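You operate a simulated robot arm through the tools that you are given. There is no shell and no other tool.

Carry out the task below with a simulated robot arm. There is one attempt and no reset: what you move stays moved.

## Task
The maroon trainer won't start. Find what is wrong and get it running.
Fine: look at the black clamp, the fuel tap and the four coil plugs; push a plug on only with the ignition off; leave the rest alone.

The check looks at the end state, three seconds after you hand in, the way a careful person would. Anything else that was tipped, shoved, dropped, spilled or broken makes it a failure.

## Robot
A 6-joint arm with a two-finger gripper, fixed in place. Base frame: the origin is at the foot of the arm, x ahead of it, y to its left, z up. Lengths are in m, angles in degrees, forces in N, time in s.
It reaches about 1.298 m from its shoulder. Its first joint turns from -149.0 to 149.0 degrees. Payload 1.57 kg.
The TCP is the grasp point between the finger pads, 0.021 m short of the fingertips. In the tool frame z runs along the fingers and y along their closing line. Largest opening 0.07 m; the body of the gripper starts 0.05 m behind the TCP.
Orientation is told as [roll, pitch, yaw] about the base's x, y, z axes, in that order, counted from this pose: with the fingers straight down and closing along the base's y, the tool's x points along the base's -x, its y along +y and its z along -z.

## Interface
- The arm moves only by the tool play_rows. Its argument "increments" is a list of rows, each an object of numbers (a shift or turn left out is 0, a gripper value left out holds the last): "dx", "dy", "dz": the shift along the tool's x, y, z in units of 400 mm (1.0 is 400 mm); "wx", "wy", "wz": the turn, a rotation vector about the tool's x, y, z in units of 120 degrees (1.0 is 120 degrees); "fingers": the opening, from 0 (shut) to 1 (fully open). In form: [{"dx": .., "dy": .., "dz": .., "wx": .., "wy": .., "wz": .., "fingers": ..}, ...]. A call has 1 to 20 rows; each row is the pose to reach, as a shift and turn from the pose commanded when the call began, along the tool's axes at that moment. A call with a number of a shift or a turn outside -1 to 1 is refused whole. Each row takes 0.2 s and may step no farther than 0.05 m and 8.6 degrees from the row before; otherwise, or with a gripper value out of range, the whole call is refused. A pose out of reach is approached as far as the arm can. The call stops where the force on the tool passes 50 N (or 10 N more than at its start, if that is more) or the arm is blocked; 0.2 s more then pass. The fingers move at their own pace and stop on an object; they squeeze with about 30 N. The grip force told is the motor's: it shows also when the fingers shut on nothing. Time passes only in rows, and 0.2 s behind the last, so rows that repeat a pose let the fingers close. It gives the time, the measured TCP pose, the force on the tool (base axes), the opening and the grip force at its end, in the units of the frame above (readings bear some noise), with the torque about the TCP (base axes, N m) and any sound that the robot's microphone picked up, and new pictures: "pictures" is both (left out), scene, wrist or none.
- Cameras (640 x 400 px; columns grow to the right, rows downward): "scene" is fixed at [0.4007, -0.6476, 1.3572]; the picture's right is [0.80, -0.60, 0.00], its down [-0.42, -0.56, -0.71] and it looks along [0.43, 0.57, -0.70] (base axes); focal length 214 px, centre (320, 200). "wrist" rides on the gripper at [0.079, 0.004, -0.081] in the tool frame; the picture's right is [-0.05, 1.00, 0.00], its down [-0.67, -0.04, -0.74] and it looks along [-0.74, -0.04, 0.67] (tool axes); focal length 256 px, centre (320, 200). There is no depth. A picture from a camera that has moved, and an enlarged one, comes with that camera's place and axes in the base frame and with its lens.
- move_column(by): slides the trunk up (or, below 0, down) by that many m; the arm rides with it, the base frame stays. It gives what a move gives, with no picture.
- zoom(camera, box): a new picture of the part [left, top, right, bottom] of that camera's present view, enlarged. It takes no simulated time.
- hand_in(): hands the job in; it is judged then, once.

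Nothing tells you positions but the pictures and the camera data. Unless the task says otherwise, let go and move clear before handing in.

The tools are called by a JSON object that holds its "name" and its "arguments". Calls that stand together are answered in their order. play_rows: Moves the arm, as the interface text tells. Its arguments: {"type":"object","properties":{"increments":{"type":"array","items":{"type":"object","properties":{"dx":{"type":"number"},"dy":{"type":"number"},"dz":{"type":"number"},"wx":{"type":"number"},"wy":{"type":"number"},"wz":{"type":"number"},"fingers":{"type":"number"}}}},"pictures":{"type":"string","enum":["both","scene","wrist","none"]}},"required":["increments"]} The other tools are called the same way: move_column (by) slides the trunk up or down; zoom (camera, box) takes an enlarged picture of a part of a camera's view; hand_in () hands the job in.

At the start:

```text
clock: 0.0
position: [0.6468, -0.277, 1.2478]
orientation: [-0.1, 0.0, 0.0]
contact_force: [0.1, -0.1, -0.2]
moment: [0.01, 0.02, 0.02]
finger_gap: 0.0704
grip_force: 0.1
trunk travel left (down, up): [-0.928, 0.042]
```

scene: 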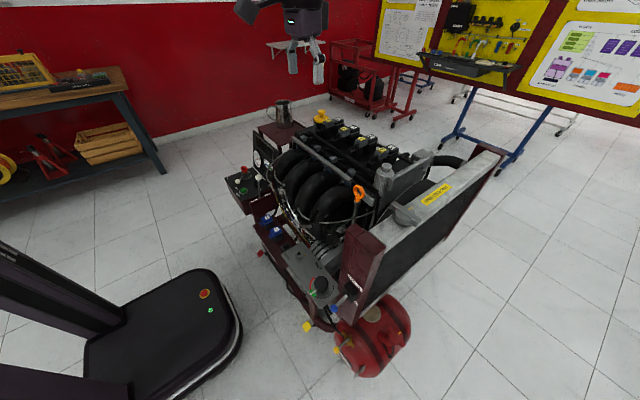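
wrist: 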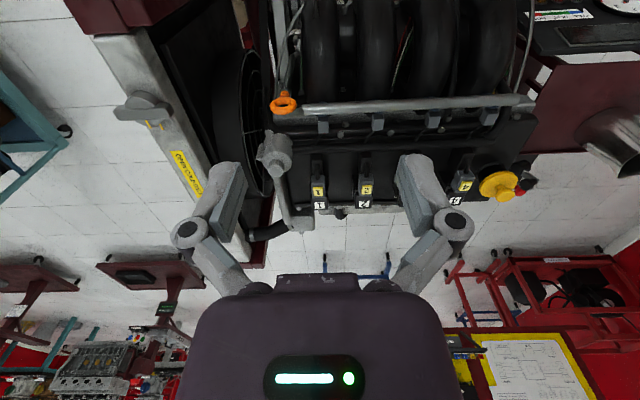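

I see the maroon engine trainer with four coils numbered 1–4, a red fuel tank, a control panel, and a battery area. I'll first zoom in on several parts to find the clamp, tap, plugs and ignition before moving.

{"name": "zoom", "arguments": {"camera": "scene", "box": [220, 90, 380, 190]}}

{"name": "zoom", "arguments": {"camera": "scene", "box": [220, 180, 380, 280]}}

{"name": "zoom", "arguments": {"camera": "scene", "box": [260, 270, 420, 370]}}

{"name": "zoom", "arguments": {"camera": "scene", "box": [300, 100, 420, 175]}}

{"name": "zoom", "arguments": {"camera": "wrist", "box": [250, 130, 530, 250]}}

```text
4.00 times, centred on (300, 140) of scene
camera zoom: at [0.4007, -0.6476, 1.3572], right [0.8, -0.6, 0.0], down [-0.42, -0.56, -0.71], along [0.43, 0.57, -0.7], focal length 858 px, centre (400, 440)
```

zoom: 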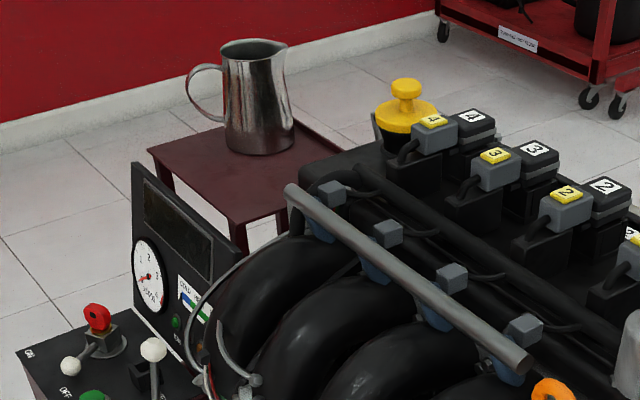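

```text
4.00 times, centred on (300, 230) of scene
camera zoom: at [0.4007, -0.6476, 1.3572], right [0.8, -0.6, 0.0], down [-0.42, -0.56, -0.71], along [0.43, 0.57, -0.7], focal length 858 px, centre (400, 80)
```

zoom: 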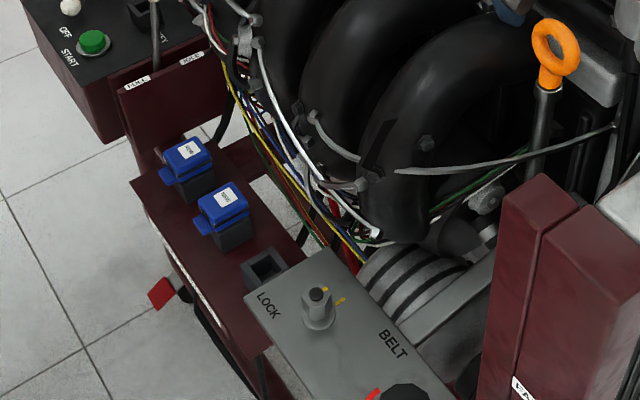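

```text
4.00 times, centred on (340, 320) of scene
camera zoom: at [0.4007, -0.6476, 1.3572], right [0.8, -0.6, 0.0], down [-0.42, -0.56, -0.71], along [0.43, 0.57, -0.7], focal length 858 px, centre (240, -280)
```

zoom: 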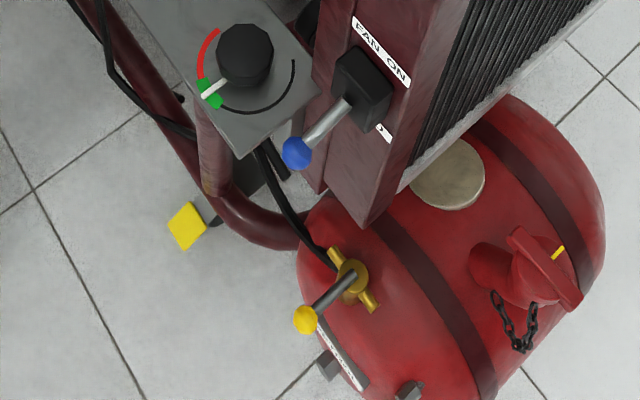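

```text
5.33 times, centred on (360, 138) of scene
camera zoom: at [0.4007, -0.6476, 1.3572], right [0.8, -0.6, 0.0], down [-0.42, -0.56, -0.71], along [0.43, 0.57, -0.7], focal length 1144 px, centre (107, 533)
```

zoom: 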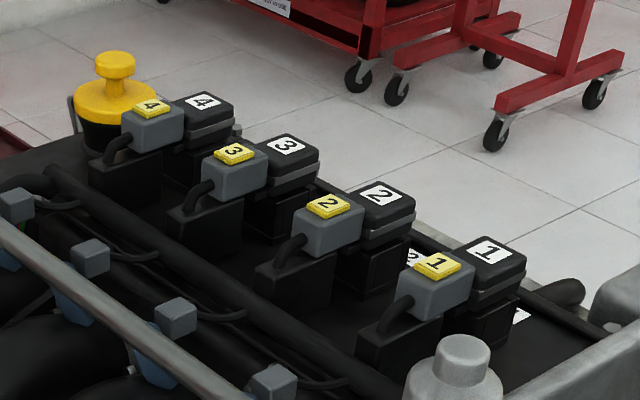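

```text
2.29 times, centred on (390, 190) of wrist
camera zoom: at [0.5668, -0.2731, 1.3282], right [0.05, 1.0, 0.0], down [0.67, -0.04, 0.74], along [0.74, -0.04, -0.67], focal length 585 px, centre (160, 223)
```

zoom: 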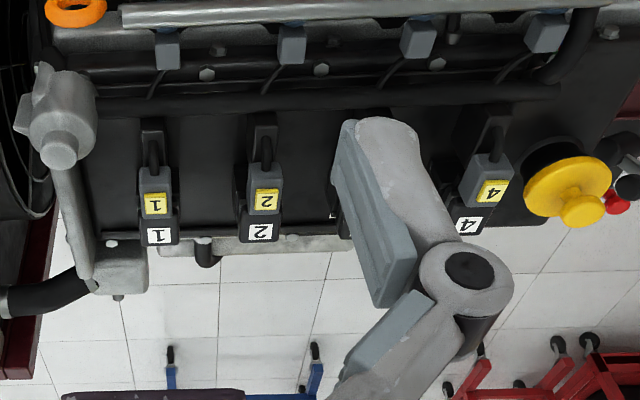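

All four plugs look roughly on from here, but I need closer views of them, the control panel, the fuel tap and the battery clamp. I'll zoom further.

{"name": "zoom", "arguments": {"camera": "scene", "box": [218, 150, 298, 200]}}

{"name": "zoom", "arguments": {"camera": "scene", "box": [240, 200, 320, 250]}}

{"name": "zoom", "arguments": {"camera": "scene", "box": [245, 240, 325, 290]}}

{"name": "zoom", "arguments": {"camera": "scene", "box": [300, 320, 380, 370]}}

{"name": "zoom", "arguments": {"camera": "scene", "box": [310, 115, 358, 145]}}

{"name": "zoom", "arguments": {"camera": "scene", "box": [350, 130, 406, 165]}}

{"name": "zoom", "arguments": {"camera": "scene", "box": [400, 0, 640, 150]}}

{"name": "zoom", "arguments": {"camera": "wrist", "box": [480, 0, 640, 100]}}

```text
8.00 times, centred on (258, 175) of scene
camera zoom: at [0.4007, -0.6476, 1.3572], right [0.8, -0.6, 0.0], down [-0.42, -0.56, -0.71], along [0.43, 0.57, -0.7], focal length 1716 px, centre (816, 400)
```

zoom: 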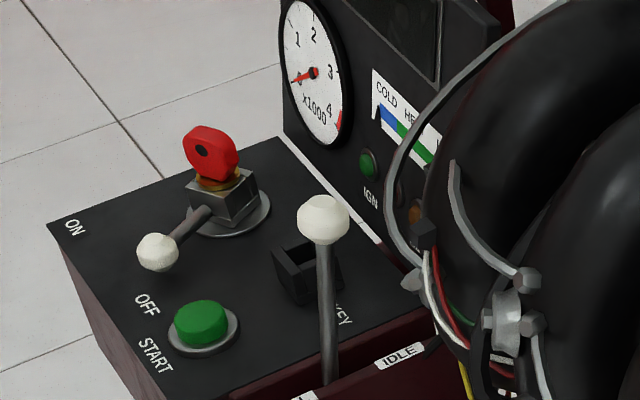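

```text
8.00 times, centred on (280, 225) of scene
camera zoom: at [0.4007, -0.6476, 1.3572], right [0.8, -0.6, 0.0], down [-0.42, -0.56, -0.71], along [0.43, 0.57, -0.7], focal length 1716 px, centre (640, 0)
```

zoom: 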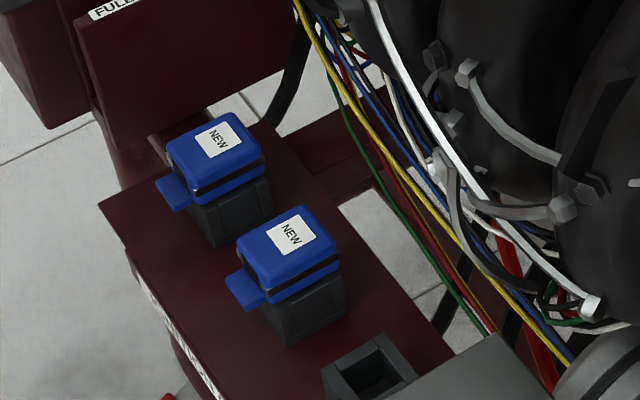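

```text
8.00 times, centred on (285, 265) of scene
camera zoom: at [0.4007, -0.6476, 1.3572], right [0.8, -0.6, 0.0], down [-0.42, -0.56, -0.71], along [0.43, 0.57, -0.7], focal length 1716 px, centre (600, -320)
```

zoom: 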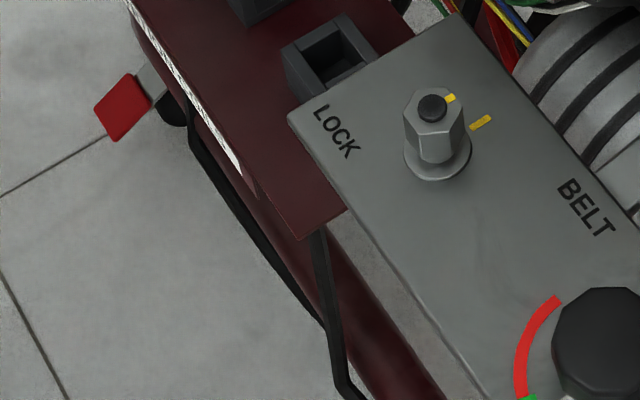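

```text
8.00 times, centred on (340, 345) of scene
camera zoom: at [0.4007, -0.6476, 1.3572], right [0.8, -0.6, 0.0], down [-0.42, -0.56, -0.71], along [0.43, 0.57, -0.7], focal length 1716 px, centre (160, -960)
```

zoom: 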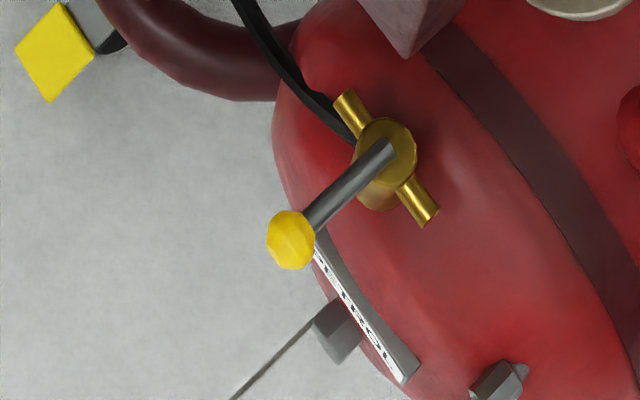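

```text
13.33 times, centred on (334, 130) of scene
camera zoom: at [0.4007, -0.6476, 1.3572], right [0.8, -0.6, 0.0], down [-0.42, -0.56, -0.71], along [0.43, 0.57, -0.7], focal length 2860 px, centre (133, 1133)
```

zoom: 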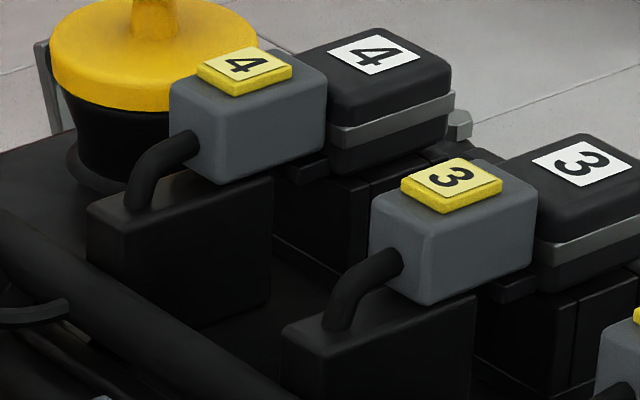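

```text
11.43 times, centred on (378, 148) of scene
camera zoom: at [0.4007, -0.6476, 1.3572], right [0.8, -0.6, 0.0], down [-0.42, -0.56, -0.71], along [0.43, 0.57, -0.7], focal length 2451 px, centre (-343, 800)
```

zoom: 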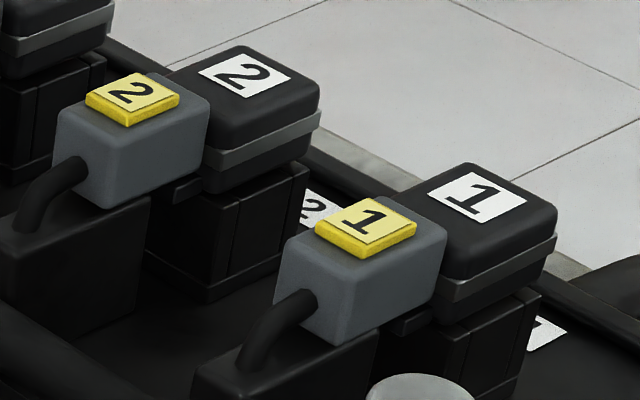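

```text
2.67 times, centred on (520, 75) of scene
camera zoom: at [0.4007, -0.6476, 1.3572], right [0.8, -0.6, 0.0], down [-0.42, -0.56, -0.71], along [0.43, 0.57, -0.7], focal length 572 px, centre (-213, 533)
```

zoom: 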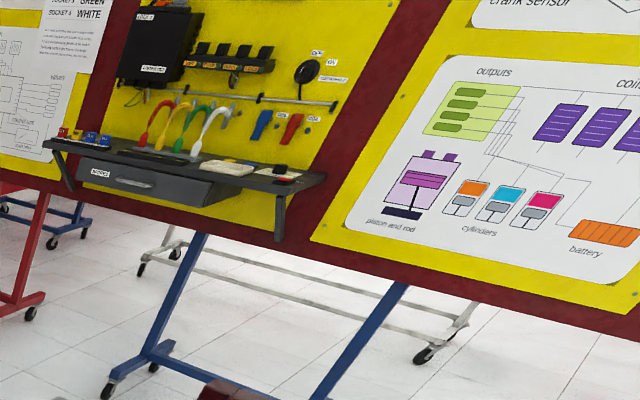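

```text
4.00 times, centred on (560, 50) of wrist
camera zoom: at [0.5668, -0.2731, 1.3282], right [0.05, 1.0, 0.0], down [0.67, -0.04, 0.74], along [0.74, -0.04, -0.67], focal length 1024 px, centre (-640, 800)
```

zoom: 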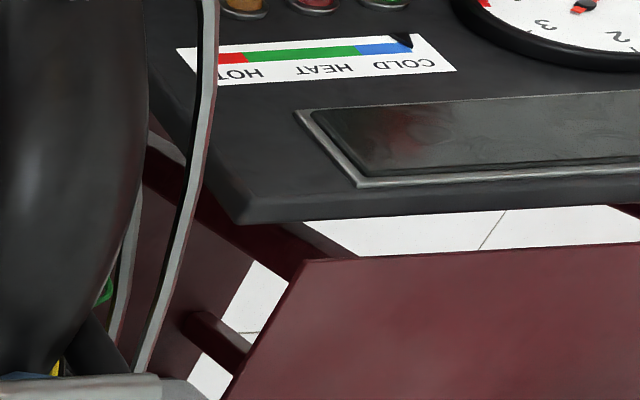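

I've located the coil plugs at about x≈0.905, y from −0.295 to −0.033, z≈1.0, and the tap low near (0.62, −0.54, 0.35). The black clamp isn't visible yet, so I'll back the arm off towards the robot and look at the trainer's front with the wrist camera.

{"name": "play_rows", "arguments": {"increments": [{"dx": 0.12, "fingers": 1}, {"dx": 0.24}, {"dx": 0.36}, {"dx": 0.48}, {"dx": 0.6}, {"dx": 0.7}], "pictures": "both"}}

```text
clock: 1.4
position: [0.4216, -0.3137, 1.2479]
orientation: [0.1, 0.0, 0.0]
contact_force: [-0.9, -0.1, -0.6]
moment: [-0.03, -0.01, -0.04]
finger_gap: 0.0702
grip_force: 0.1
out of reach, approached as far as the arm can: row 5, 6
trunk travel left (down, up): [-0.928, 0.042]
camera wrist: at [0.3412, -0.3106, 1.3286], right [0.05, 1.0, 0.0], down [0.67, -0.04, 0.74], along [0.74, -0.04, -0.67], focal length 256 px, centre (320, 200)
```

scene: 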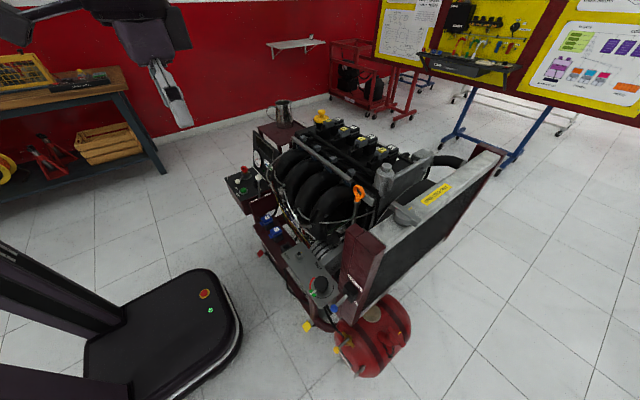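
wrist: 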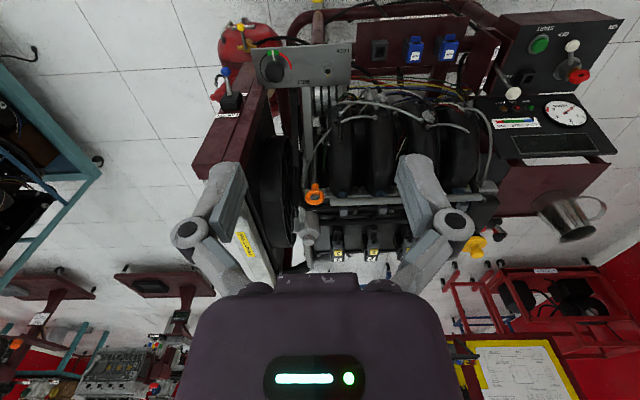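

Now I have an overview of the whole trainer, upside down in the wrist picture. I'll zoom in on the panel, lower frame and tank.

{"name": "zoom", "arguments": {"camera": "wrist", "box": [480, 0, 640, 100]}}

{"name": "zoom", "arguments": {"camera": "wrist", "box": [200, 0, 360, 100]}}

{"name": "zoom", "arguments": {"camera": "wrist", "box": [350, 0, 510, 100]}}

{"name": "zoom", "arguments": {"camera": "wrist", "box": [300, 180, 500, 280]}}

{"name": "zoom", "arguments": {"camera": "wrist", "box": [190, 80, 350, 180]}}

```text
4.00 times, centred on (560, 50) of wrist
camera zoom: at [0.3412, -0.3106, 1.3286], right [0.05, 1.0, 0.0], down [0.67, -0.04, 0.74], along [0.74, -0.04, -0.67], focal length 1024 px, centre (-640, 800)
```

zoom: 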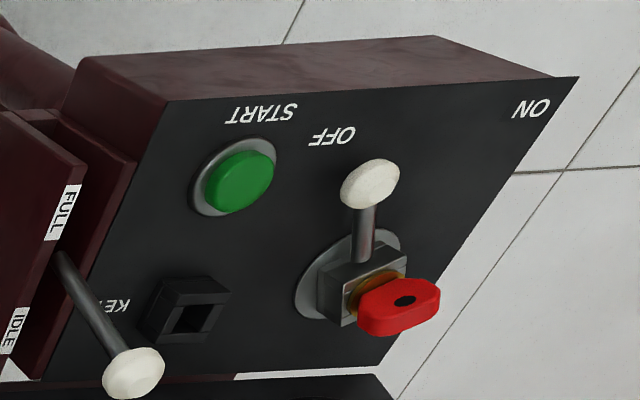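

```text
4.00 times, centred on (280, 50) of wrist
camera zoom: at [0.3412, -0.3106, 1.3286], right [0.05, 1.0, 0.0], down [0.67, -0.04, 0.74], along [0.74, -0.04, -0.67], focal length 1024 px, centre (480, 800)
```

zoom: 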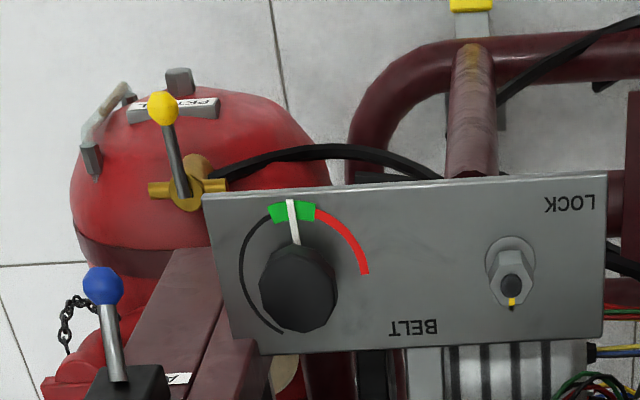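

```text
4.00 times, centred on (430, 50) of wrist
camera zoom: at [0.3412, -0.3106, 1.3286], right [0.05, 1.0, 0.0], down [0.67, -0.04, 0.74], along [0.74, -0.04, -0.67], focal length 1024 px, centre (-120, 800)
```

zoom: 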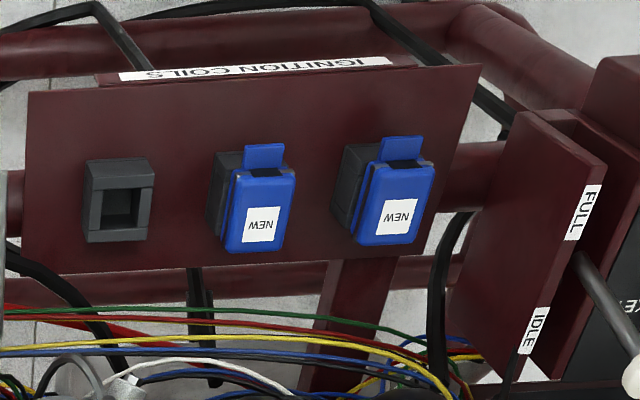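

```text
3.20 times, centred on (400, 230) of wrist
camera zoom: at [0.3412, -0.3106, 1.3286], right [0.05, 1.0, 0.0], down [0.67, -0.04, 0.74], along [0.74, -0.04, -0.67], focal length 819 px, centre (64, 104)
```

zoom: 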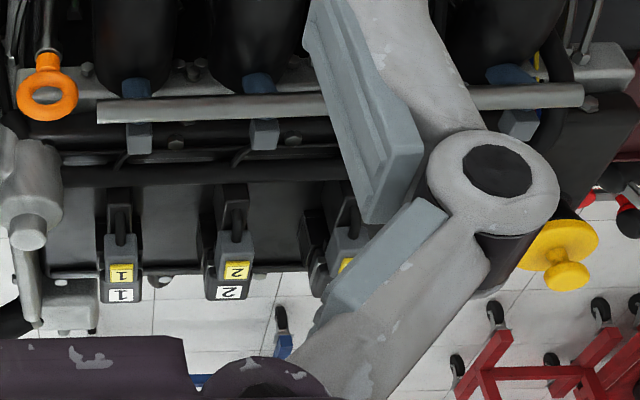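

```text
4.00 times, centred on (270, 130) of wrist
camera zoom: at [0.3412, -0.3106, 1.3286], right [0.05, 1.0, 0.0], down [0.67, -0.04, 0.74], along [0.74, -0.04, -0.67], focal length 1024 px, centre (520, 480)
```

zoom: 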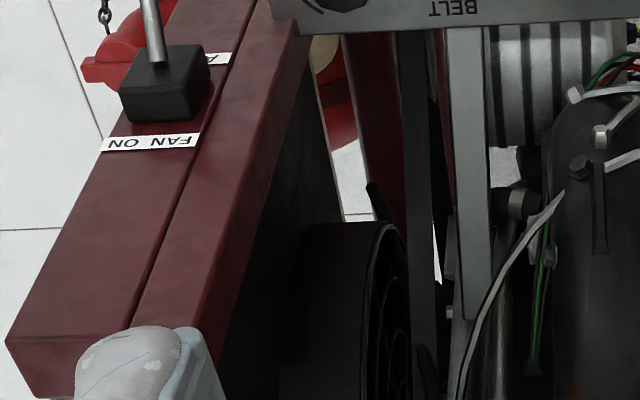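

The ignition lever appears to point to OFF, and the key is in. Now a closer look at the fuel tap labels, the throttle and any cable clamps.

{"name": "zoom", "arguments": {"camera": "wrist", "box": [215, 15, 263, 45]}}

{"name": "zoom", "arguments": {"camera": "wrist", "box": [320, 80, 400, 130]}}

{"name": "zoom", "arguments": {"camera": "wrist", "box": [400, 80, 500, 142]}}

{"name": "zoom", "arguments": {"camera": "wrist", "box": [490, 70, 610, 145]}}

{"name": "zoom", "arguments": {"camera": "wrist", "box": [290, 170, 370, 220]}}

{"name": "zoom", "arguments": {"camera": "wrist", "box": [300, 0, 400, 62]}}

```text
13.33 times, centred on (239, 30) of wrist
camera zoom: at [0.3412, -0.3106, 1.3286], right [0.05, 1.0, 0.0], down [0.67, -0.04, 0.74], along [0.74, -0.04, -0.67], focal length 3413 px, centre (1400, 2467)
```

zoom: 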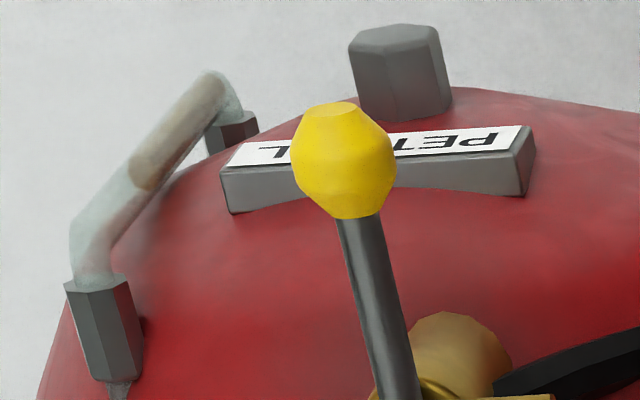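

```text
8.00 times, centred on (360, 105) of wrist
camera zoom: at [0.3412, -0.3106, 1.3286], right [0.05, 1.0, 0.0], down [0.67, -0.04, 0.74], along [0.74, -0.04, -0.67], focal length 2048 px, centre (0, 960)
```

zoom: 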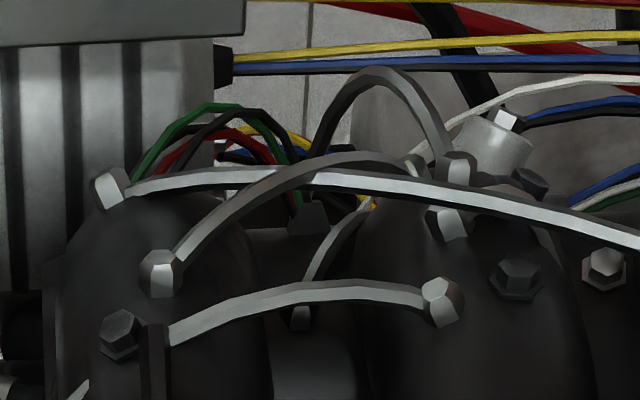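

```text
6.40 times, centred on (450, 111) of wrist
camera zoom: at [0.3412, -0.3106, 1.3286], right [0.05, 1.0, 0.0], down [0.67, -0.04, 0.74], along [0.74, -0.04, -0.67], focal length 1638 px, centre (-512, 770)
```

zoom: 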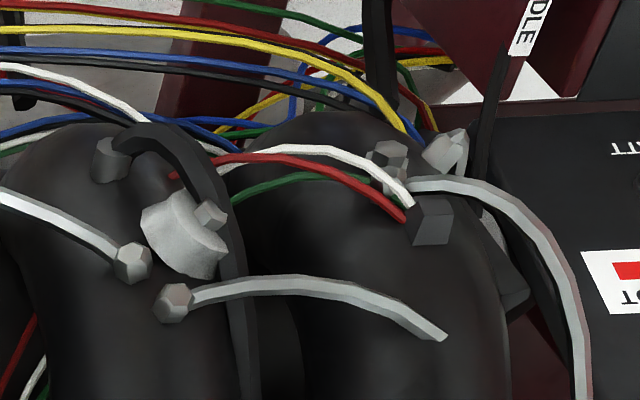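

```text
5.33 times, centred on (550, 108) of wrist
camera zoom: at [0.3412, -0.3106, 1.3286], right [0.05, 1.0, 0.0], down [0.67, -0.04, 0.74], along [0.74, -0.04, -0.67], focal length 1365 px, centre (-907, 693)
```

zoom: 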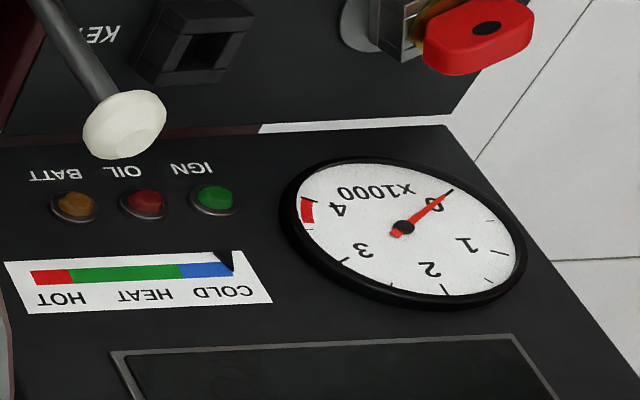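

```text
8.00 times, centred on (330, 195) of wrist
camera zoom: at [0.3412, -0.3106, 1.3286], right [0.05, 1.0, 0.0], down [0.67, -0.04, 0.74], along [0.74, -0.04, -0.67], focal length 2048 px, centre (240, 240)
```

zoom: 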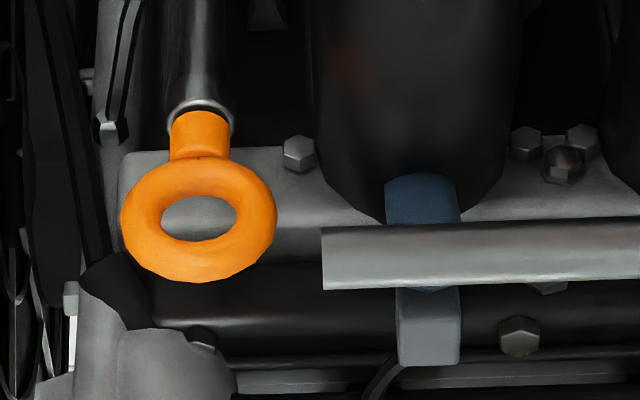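

```text
6.40 times, centred on (350, 31) of wrist
camera zoom: at [0.3412, -0.3106, 1.3286], right [0.05, 1.0, 0.0], down [0.67, -0.04, 0.74], along [0.74, -0.04, -0.67], focal length 1638 px, centre (128, 1282)
```

zoom: 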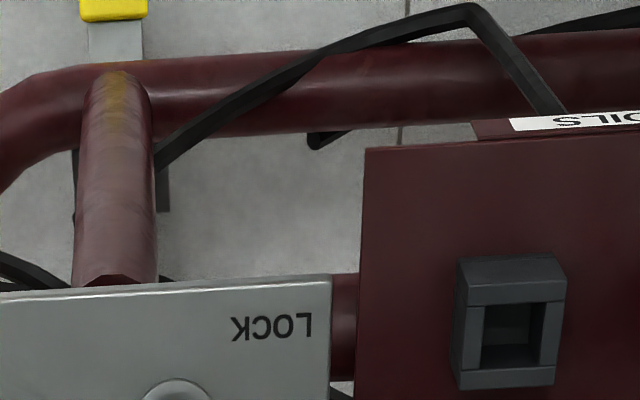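

The dash lamps are dark and the tacho reads 0, which fits ignition off. I'll lower the trunk to get a lower frontal view of the frame, tank and anything like a battery.

{"name": "move_column", "arguments": {"by": -0.35}}

{"name": "zoom", "arguments": {"camera": "wrist", "box": [0, 0, 640, 400]}}

```text
clock: 4.8
position: [0.4227, -0.3145, 0.8968]
orientation: [0.1, 0.1, 0.0]
contact_force: [0.5, 0.3, -0.2]
moment: [0.02, -0.01, -0.02]
finger_gap: 0.07
grip_force: 0.1
trunk travel left (down, up): [-0.578, 0.392]
```

```text
1.00 times, centred on (320, 200) of wrist (not enlarged: the box is as wide or as high as the picture)
camera zoom: at [0.3421, -0.3104, 0.9784], right [0.05, 1.0, 0.0], down [0.67, -0.04, 0.74], along [0.74, -0.04, -0.67], focal length 256 px, centre (320, 200)
```

zoom: 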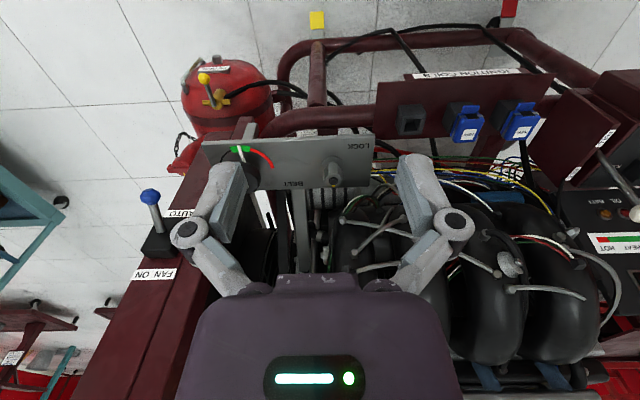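

No battery visible yet. I'll zoom into the lower areas of this view to follow the black cables.

{"name": "zoom", "arguments": {"camera": "wrist", "box": [170, 40, 330, 140]}}

{"name": "zoom", "arguments": {"camera": "wrist", "box": [310, 0, 470, 100]}}

{"name": "zoom", "arguments": {"camera": "wrist", "box": [470, 0, 640, 106]}}

{"name": "zoom", "arguments": {"camera": "wrist", "box": [340, 130, 500, 230]}}

{"name": "zoom", "arguments": {"camera": "wrist", "box": [480, 100, 640, 200]}}

```text
4.00 times, centred on (250, 90) of wrist
camera zoom: at [0.3421, -0.3104, 0.9784], right [0.05, 1.0, 0.0], down [0.67, -0.04, 0.74], along [0.74, -0.04, -0.67], focal length 1024 px, centre (600, 640)
```

zoom: 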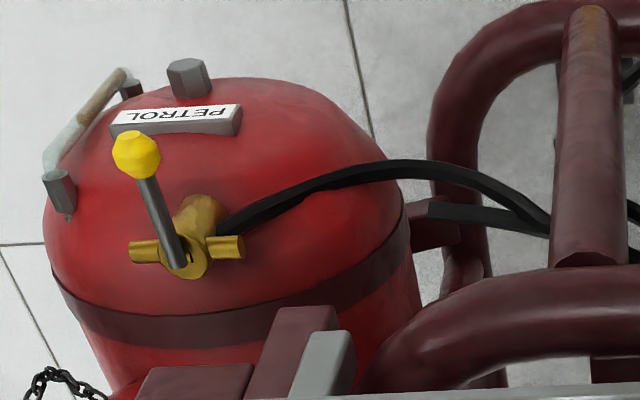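

```text
4.00 times, centred on (390, 50) of wrist
camera zoom: at [0.3421, -0.3104, 0.9784], right [0.05, 1.0, 0.0], down [0.67, -0.04, 0.74], along [0.74, -0.04, -0.67], focal length 1024 px, centre (40, 800)
```

zoom: 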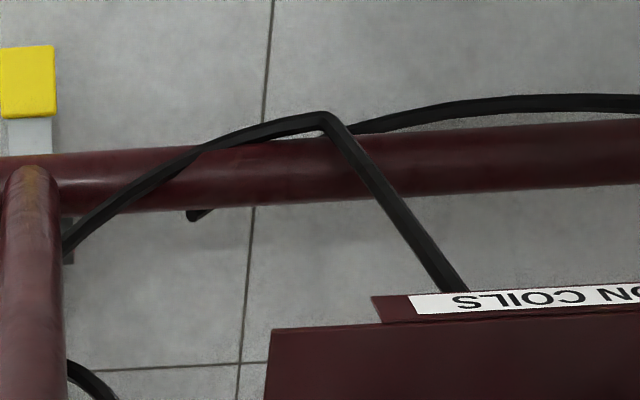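

```text
3.76 times, centred on (555, 53) of wrist
camera zoom: at [0.3421, -0.3104, 0.9784], right [0.05, 1.0, 0.0], down [0.67, -0.04, 0.74], along [0.74, -0.04, -0.67], focal length 964 px, centre (-565, 753)
```

zoom: 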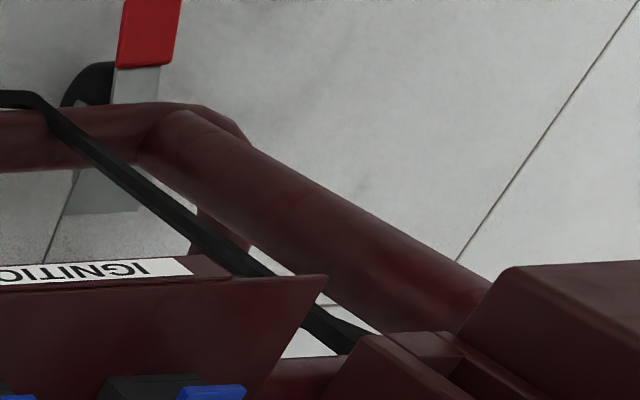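

```text
4.00 times, centred on (420, 180) of wrist
camera zoom: at [0.3421, -0.3104, 0.9784], right [0.05, 1.0, 0.0], down [0.67, -0.04, 0.74], along [0.74, -0.04, -0.67], focal length 1024 px, centre (-80, 280)
```

zoom: 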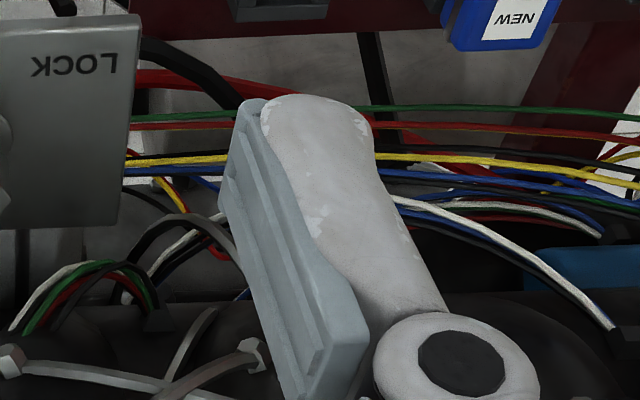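

```text
4.00 times, centred on (560, 150) of wrist
camera zoom: at [0.3421, -0.3104, 0.9784], right [0.05, 1.0, 0.0], down [0.67, -0.04, 0.74], along [0.74, -0.04, -0.67], focal length 1024 px, centre (-640, 400)
```

zoom: 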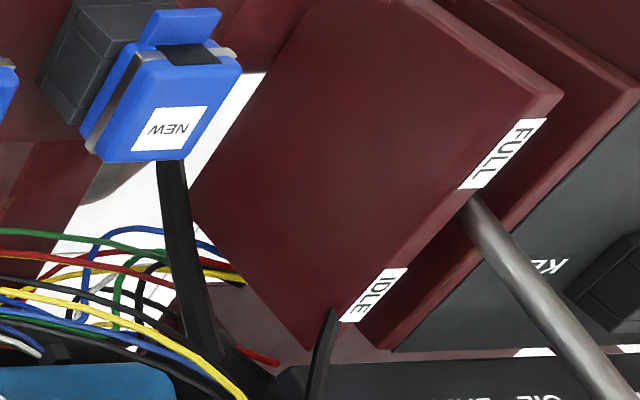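

I see a thick red cable going down behind the manifold and something blue beneath, possibly the battery. I'll lower further to peer under the intake runners.

{"name": "move_column", "arguments": {"by": -0.25}}

{"name": "zoom", "arguments": {"camera": "wrist", "box": [0, 0, 640, 400]}}

```text
clock: 7.4
position: [0.4214, -0.3156, 0.647]
orientation: [0.1, 0.0, -0.1]
contact_force: [0.3, 0.6, -1.0]
moment: [-0.01, 0.01, -0.01]
finger_gap: 0.0698
grip_force: 0.0
trunk travel left (down, up): [-0.328, 0.642]
```

```text
1.00 times, centred on (320, 200) of wrist (not enlarged: the box is as wide or as high as the picture)
camera zoom: at [0.3421, -0.3104, 0.7284], right [0.05, 1.0, 0.0], down [0.67, -0.04, 0.74], along [0.74, -0.04, -0.67], focal length 256 px, centre (320, 200)
```

zoom: 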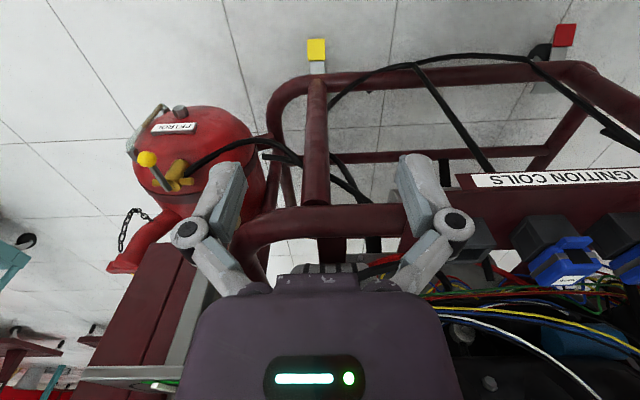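

The front-low area has no battery, so I'll raise up again and swing over to the +y side to look at the area under the control panel and jug shelf.

{"name": "move_column", "arguments": {"by": 0.6}}

{"name": "play_rows", "arguments": {"increments": [{"dx": -0.075, "dy": 0.1, "wz": 0.015}, {"dx": -0.15, "dy": 0.2, "wz": 0.03}, {"dx": -0.2, "dy": 0.3125, "wz": 0.045}, {"dx": -0.2375, "dy": 0.43, "wz": 0.06}, {"dx": -0.2625, "dy": 0.55, "wz": 0.075}, {"dx": -0.275, "dy": 0.67, "wz": 0.09}, {"dx": -0.275, "dy": 0.79, "wz": 0.105}, {"dx": -0.275, "dy": 0.91, "wz": 0.12}, {"dx": -0.27, "dy": 1.0, "wz": 0.135}], "pictures": "none"}}

```text
refused: 0.6 is not a number from -0.4 to 0.4
```

```text
clock: 9.4
position: [0.5297, 0.084, 0.6484]
orientation: [0.0, 0.1, -16.3]
contact_force: [3.4, -7.1, 2.5]
moment: [0.22, 0.05, -0.24]
finger_gap: 0.0685
grip_force: 0.0
out of reach, approached as far as the arm can: row 6, 7, 8
trunk travel left (down, up): [-0.328, 0.642]
```

My mistake: the column raise was refused (limit 0.4), and I had sent the arm move in the same batch although it depended on that raise, so the arm swept at low height (z=0.65) towards the control box. There's a contact force of about 8 N, so I'm looking at what it touches before moving anything.

{"name": "zoom", "arguments": {"camera": "scene", "box": [200, 140, 360, 240]}}

{"name": "zoom", "arguments": {"camera": "wrist", "box": [0, 0, 640, 400]}}

{"name": "zoom", "arguments": {"camera": "scene", "box": [0, 0, 640, 400]}}

```text
4.00 times, centred on (280, 190) of scene
camera zoom: at [0.4007, -0.6476, 1.3572], right [0.8, -0.6, 0.0], down [-0.42, -0.56, -0.71], along [0.43, 0.57, -0.7], focal length 858 px, centre (480, 240)
```

zoom: 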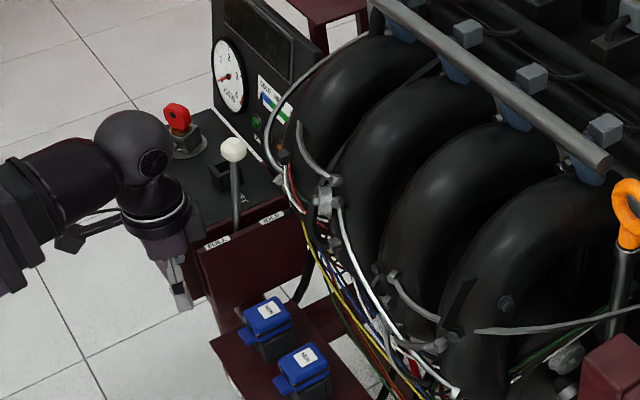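

```text
1.00 times, centred on (320, 200) of wrist (not enlarged: the box is as wide or as high as the picture)
camera zoom: at [0.4545, 0.1105, 0.7286], right [0.33, 0.94, 0.0], down [0.63, -0.22, 0.74], along [0.7, -0.25, -0.67], focal length 256 px, centre (320, 200)
```

zoom: 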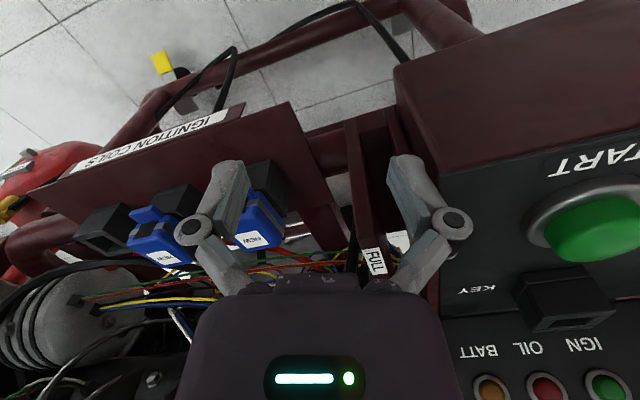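

```text
1.00 times, centred on (320, 200) of scene (not enlarged: the box is as wide or as high as the picture)
camera zoom: at [0.4007, -0.6476, 1.3572], right [0.8, -0.6, 0.0], down [-0.42, -0.56, -0.71], along [0.43, 0.57, -0.7], focal length 214 px, centre (320, 200)
```

zoom: 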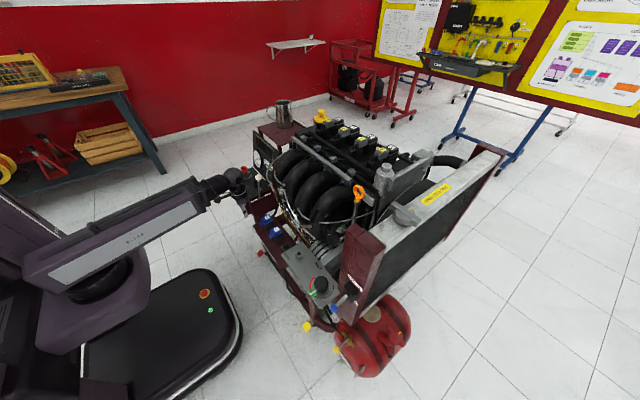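

The throttle ball, key and relays look unmoved compared with the earlier pictures; the +y finger is pressing lightly on the side of the fixed control box. I'll relieve it toward −y only, then check the force before raising.

{"name": "play_rows", "arguments": {"increments": [{"dx": -0.007, "dy": -0.024}, {"dx": -0.014, "dy": -0.048}], "pictures": "both"}}

```text
clock: 10.0
position: [0.5323, 0.065, 0.6464]
orientation: [-0.1, 0.2, -16.2]
contact_force: [0.2, 0.3, -0.8]
moment: [-0.02, 0.05, 0.01]
finger_gap: 0.0701
grip_force: 0.1
out of reach, approached as far as the arm can: row 2
trunk travel left (down, up): [-0.328, 0.642]
camera wrist: at [0.457, 0.0919, 0.7285], right [0.33, 0.94, 0.0], down [0.63, -0.22, 0.74], along [0.7, -0.25, -0.67], focal length 256 px, centre (320, 200)
```

scene: 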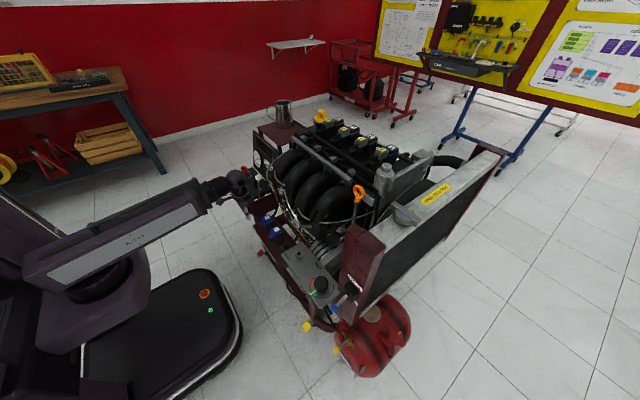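
wrist: 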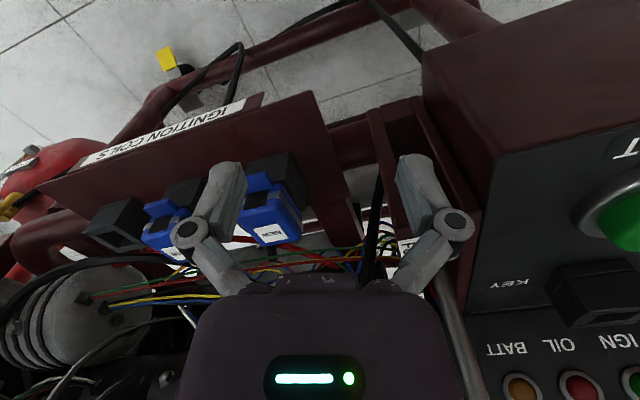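

The contact is released and everything looks in place. I'll raise straight up, alone this time, and confirm it before moving on.

{"name": "move_column", "arguments": {"by": 0.35}}

```text
clock: 13.4
position: [0.5339, 0.0649, 0.9965]
orientation: [0.0, 0.1, -16.2]
contact_force: [0.3, 0.2, -0.3]
moment: [0.0, -0.02, 0.0]
finger_gap: 0.0699
grip_force: 0.1
trunk travel left (down, up): [-0.678, 0.292]
```

The raise worked cleanly and the arm is at z≈1.0. I'll go up the rest of the way, then compare the control panel with how it was at the start.

{"name": "move_column", "arguments": {"by": 0.25}}

{"name": "zoom", "arguments": {"camera": "wrist", "box": [0, 0, 640, 400]}}

{"name": "zoom", "arguments": {"camera": "scene", "box": [218, 150, 298, 200]}}

{"name": "zoom", "arguments": {"camera": "scene", "box": [240, 200, 320, 250]}}

```text
clock: 16.0
position: [0.532, 0.066, 1.2482]
orientation: [0.0, 0.2, -16.2]
contact_force: [0.0, 0.5, -0.1]
moment: [-0.01, -0.01, 0.02]
finger_gap: 0.0701
grip_force: 0.1
trunk travel left (down, up): [-0.928, 0.042]
```

```text
1.00 times, centred on (320, 200) of wrist (not enlarged: the box is as wide or as high as the picture)
camera zoom: at [0.457, 0.0919, 1.3285], right [0.33, 0.94, 0.0], down [0.63, -0.22, 0.74], along [0.7, -0.25, -0.67], focal length 256 px, centre (320, 200)
```

zoom: 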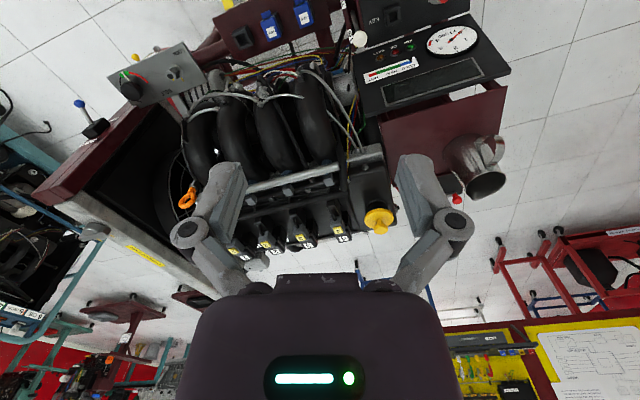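

```text
8.00 times, centred on (258, 175) of scene
camera zoom: at [0.4007, -0.6476, 1.3572], right [0.8, -0.6, 0.0], down [-0.42, -0.56, -0.71], along [0.43, 0.57, -0.7], focal length 1716 px, centre (816, 400)
```

zoom: 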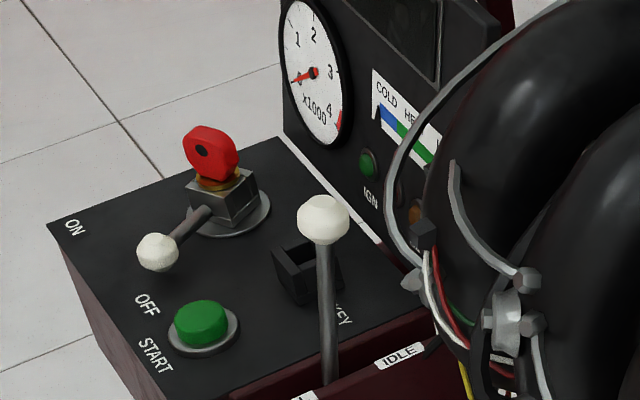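

```text
8.00 times, centred on (280, 225) of scene
camera zoom: at [0.4007, -0.6476, 1.3572], right [0.8, -0.6, 0.0], down [-0.42, -0.56, -0.71], along [0.43, 0.57, -0.7], focal length 1716 px, centre (640, 0)
```

zoom: 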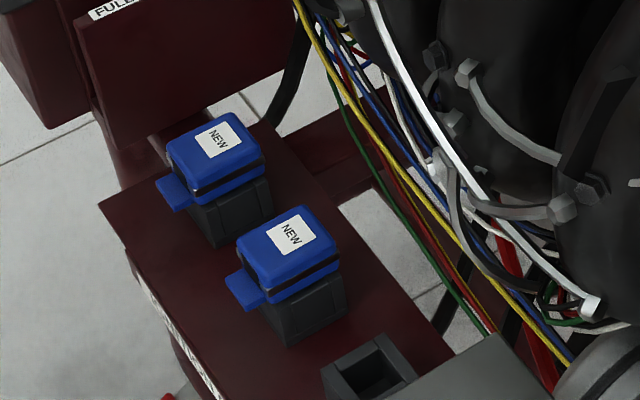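

Panel and relays are pixel-for-pixel as before, so the brush did no harm. I notice a red and black thing behind the yellow oil cap – possibly battery terminals; zooming in there, and on the plugs.

{"name": "zoom", "arguments": {"camera": "wrist", "box": [400, 130, 520, 205]}}

{"name": "zoom", "arguments": {"camera": "wrist", "box": [220, 190, 380, 280]}}

{"name": "zoom", "arguments": {"camera": "wrist", "box": [340, 60, 420, 160]}}

```text
5.33 times, centred on (460, 168) of wrist
camera zoom: at [0.457, 0.0919, 1.3285], right [0.33, 0.94, 0.0], down [0.63, -0.22, 0.74], along [0.7, -0.25, -0.67], focal length 1365 px, centre (-427, 373)
```

zoom: 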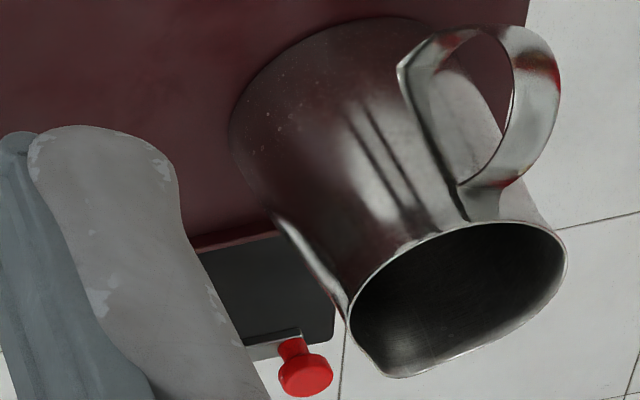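

```text
4.00 times, centred on (300, 235) of wrist
camera zoom: at [0.457, 0.0919, 1.3285], right [0.33, 0.94, 0.0], down [0.63, -0.22, 0.74], along [0.7, -0.25, -0.67], focal length 1024 px, centre (400, 60)
```

zoom: 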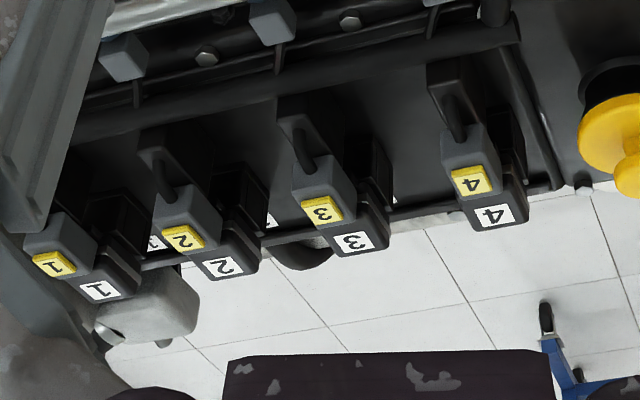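

```text
4.00 times, centred on (380, 110) of wrist
camera zoom: at [0.457, 0.0919, 1.3285], right [0.33, 0.94, 0.0], down [0.63, -0.22, 0.74], along [0.7, -0.25, -0.67], focal length 1024 px, centre (80, 560)
```

zoom: 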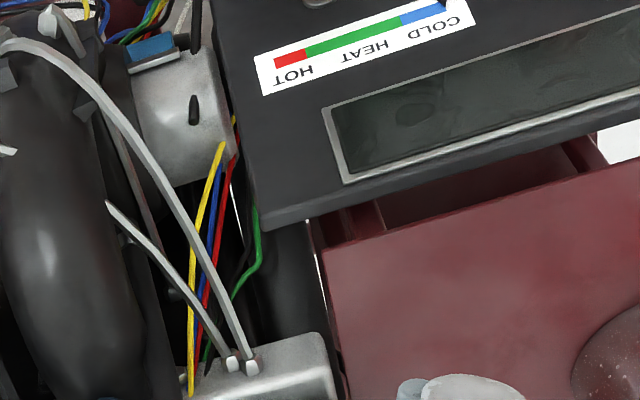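

All four plugs measure the same plug-to-coil distance within about a millimetre. The black box with the red knob at about (1.14, 0.29, 0.81), behind the jug shelf, is likely the battery, so I'll move the camera high over that side to look at it.

{"name": "play_rows", "arguments": {"increments": [{"dx": -0.068, "dy": 0.083, "wz": -0.015}, {"dx": -0.137, "dy": 0.167, "wz": -0.03}, {"dx": -0.205, "dy": 0.25, "wz": -0.045}, {"dx": -0.273, "dy": 0.334, "wz": -0.06}, {"dx": -0.341, "dy": 0.417, "wz": -0.075}, {"dx": -0.41, "dy": 0.501, "wz": -0.09}, {"dx": -0.478, "dy": 0.584, "wz": -0.105}, {"dx": -0.546, "dy": 0.668, "wz": -0.12}, {"dx": -0.6145, "dy": 0.751, "wz": -0.135}], "pictures": "both"}}

```text
clock: 18.0
position: [0.8548, 0.2828, 1.2462]
orientation: [0.0, 0.2, 0.0]
contact_force: [0.6, 0.1, 0.2]
moment: [0.0, 0.04, 0.0]
finger_gap: 0.0703
grip_force: 0.0
trunk travel left (down, up): [-0.928, 0.042]
camera wrist: at [0.7751, 0.2881, 1.3278], right [0.05, 1.0, 0.0], down [0.67, -0.04, 0.74], along [0.74, -0.04, -0.67], focal length 256 px, centre (320, 200)
```

scene: 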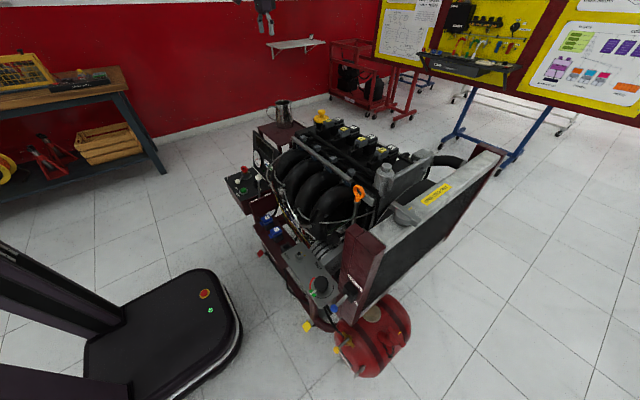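
wrist: 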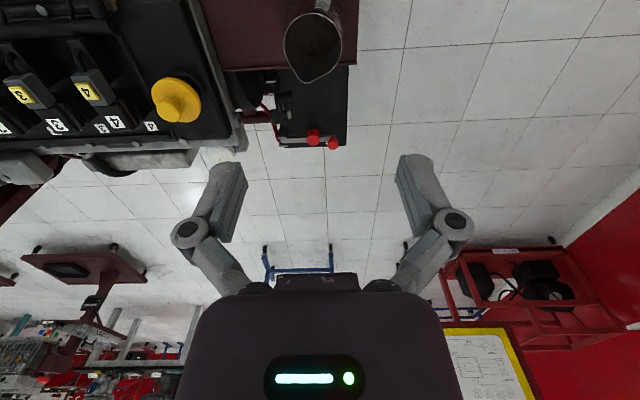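

{"name": "zoom", "arguments": {"camera": "wrist", "box": [230, 50, 390, 150]}}

{"name": "zoom", "arguments": {"camera": "wrist", "box": [250, 65, 346, 125]}}

{"name": "zoom", "arguments": {"camera": "wrist", "box": [0, 40, 160, 140]}}

```text
4.00 times, centred on (310, 100) of wrist
camera zoom: at [0.7751, 0.2881, 1.3278], right [0.05, 1.0, 0.0], down [0.67, -0.04, 0.74], along [0.74, -0.04, -0.67], focal length 1024 px, centre (360, 600)
```

zoom: 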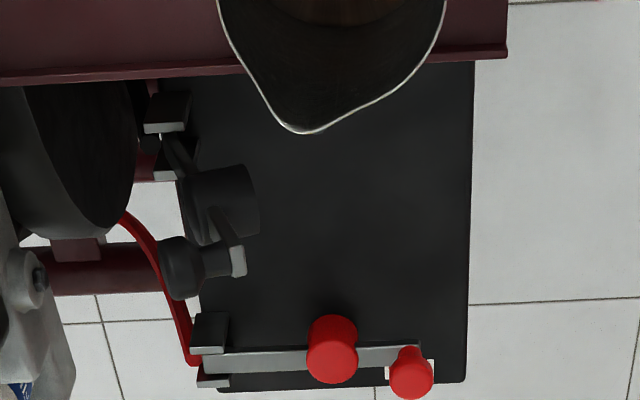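

```text
6.67 times, centred on (298, 95) of wrist
camera zoom: at [0.7751, 0.2881, 1.3278], right [0.05, 1.0, 0.0], down [0.67, -0.04, 0.74], along [0.74, -0.04, -0.67], focal length 1707 px, centre (467, 900)
```

zoom: 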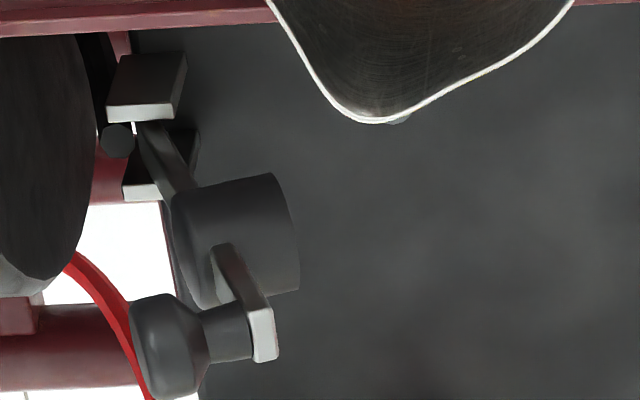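

```text
4.00 times, centred on (80, 90) of wrist
camera zoom: at [0.7751, 0.2881, 1.3278], right [0.05, 1.0, 0.0], down [0.67, -0.04, 0.74], along [0.74, -0.04, -0.67], focal length 1024 px, centre (1280, 640)
```

zoom: 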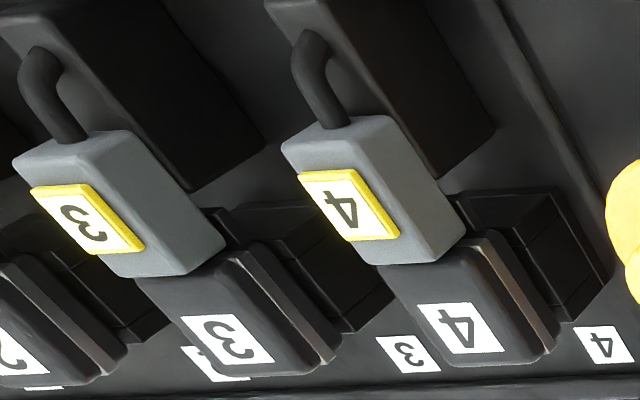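

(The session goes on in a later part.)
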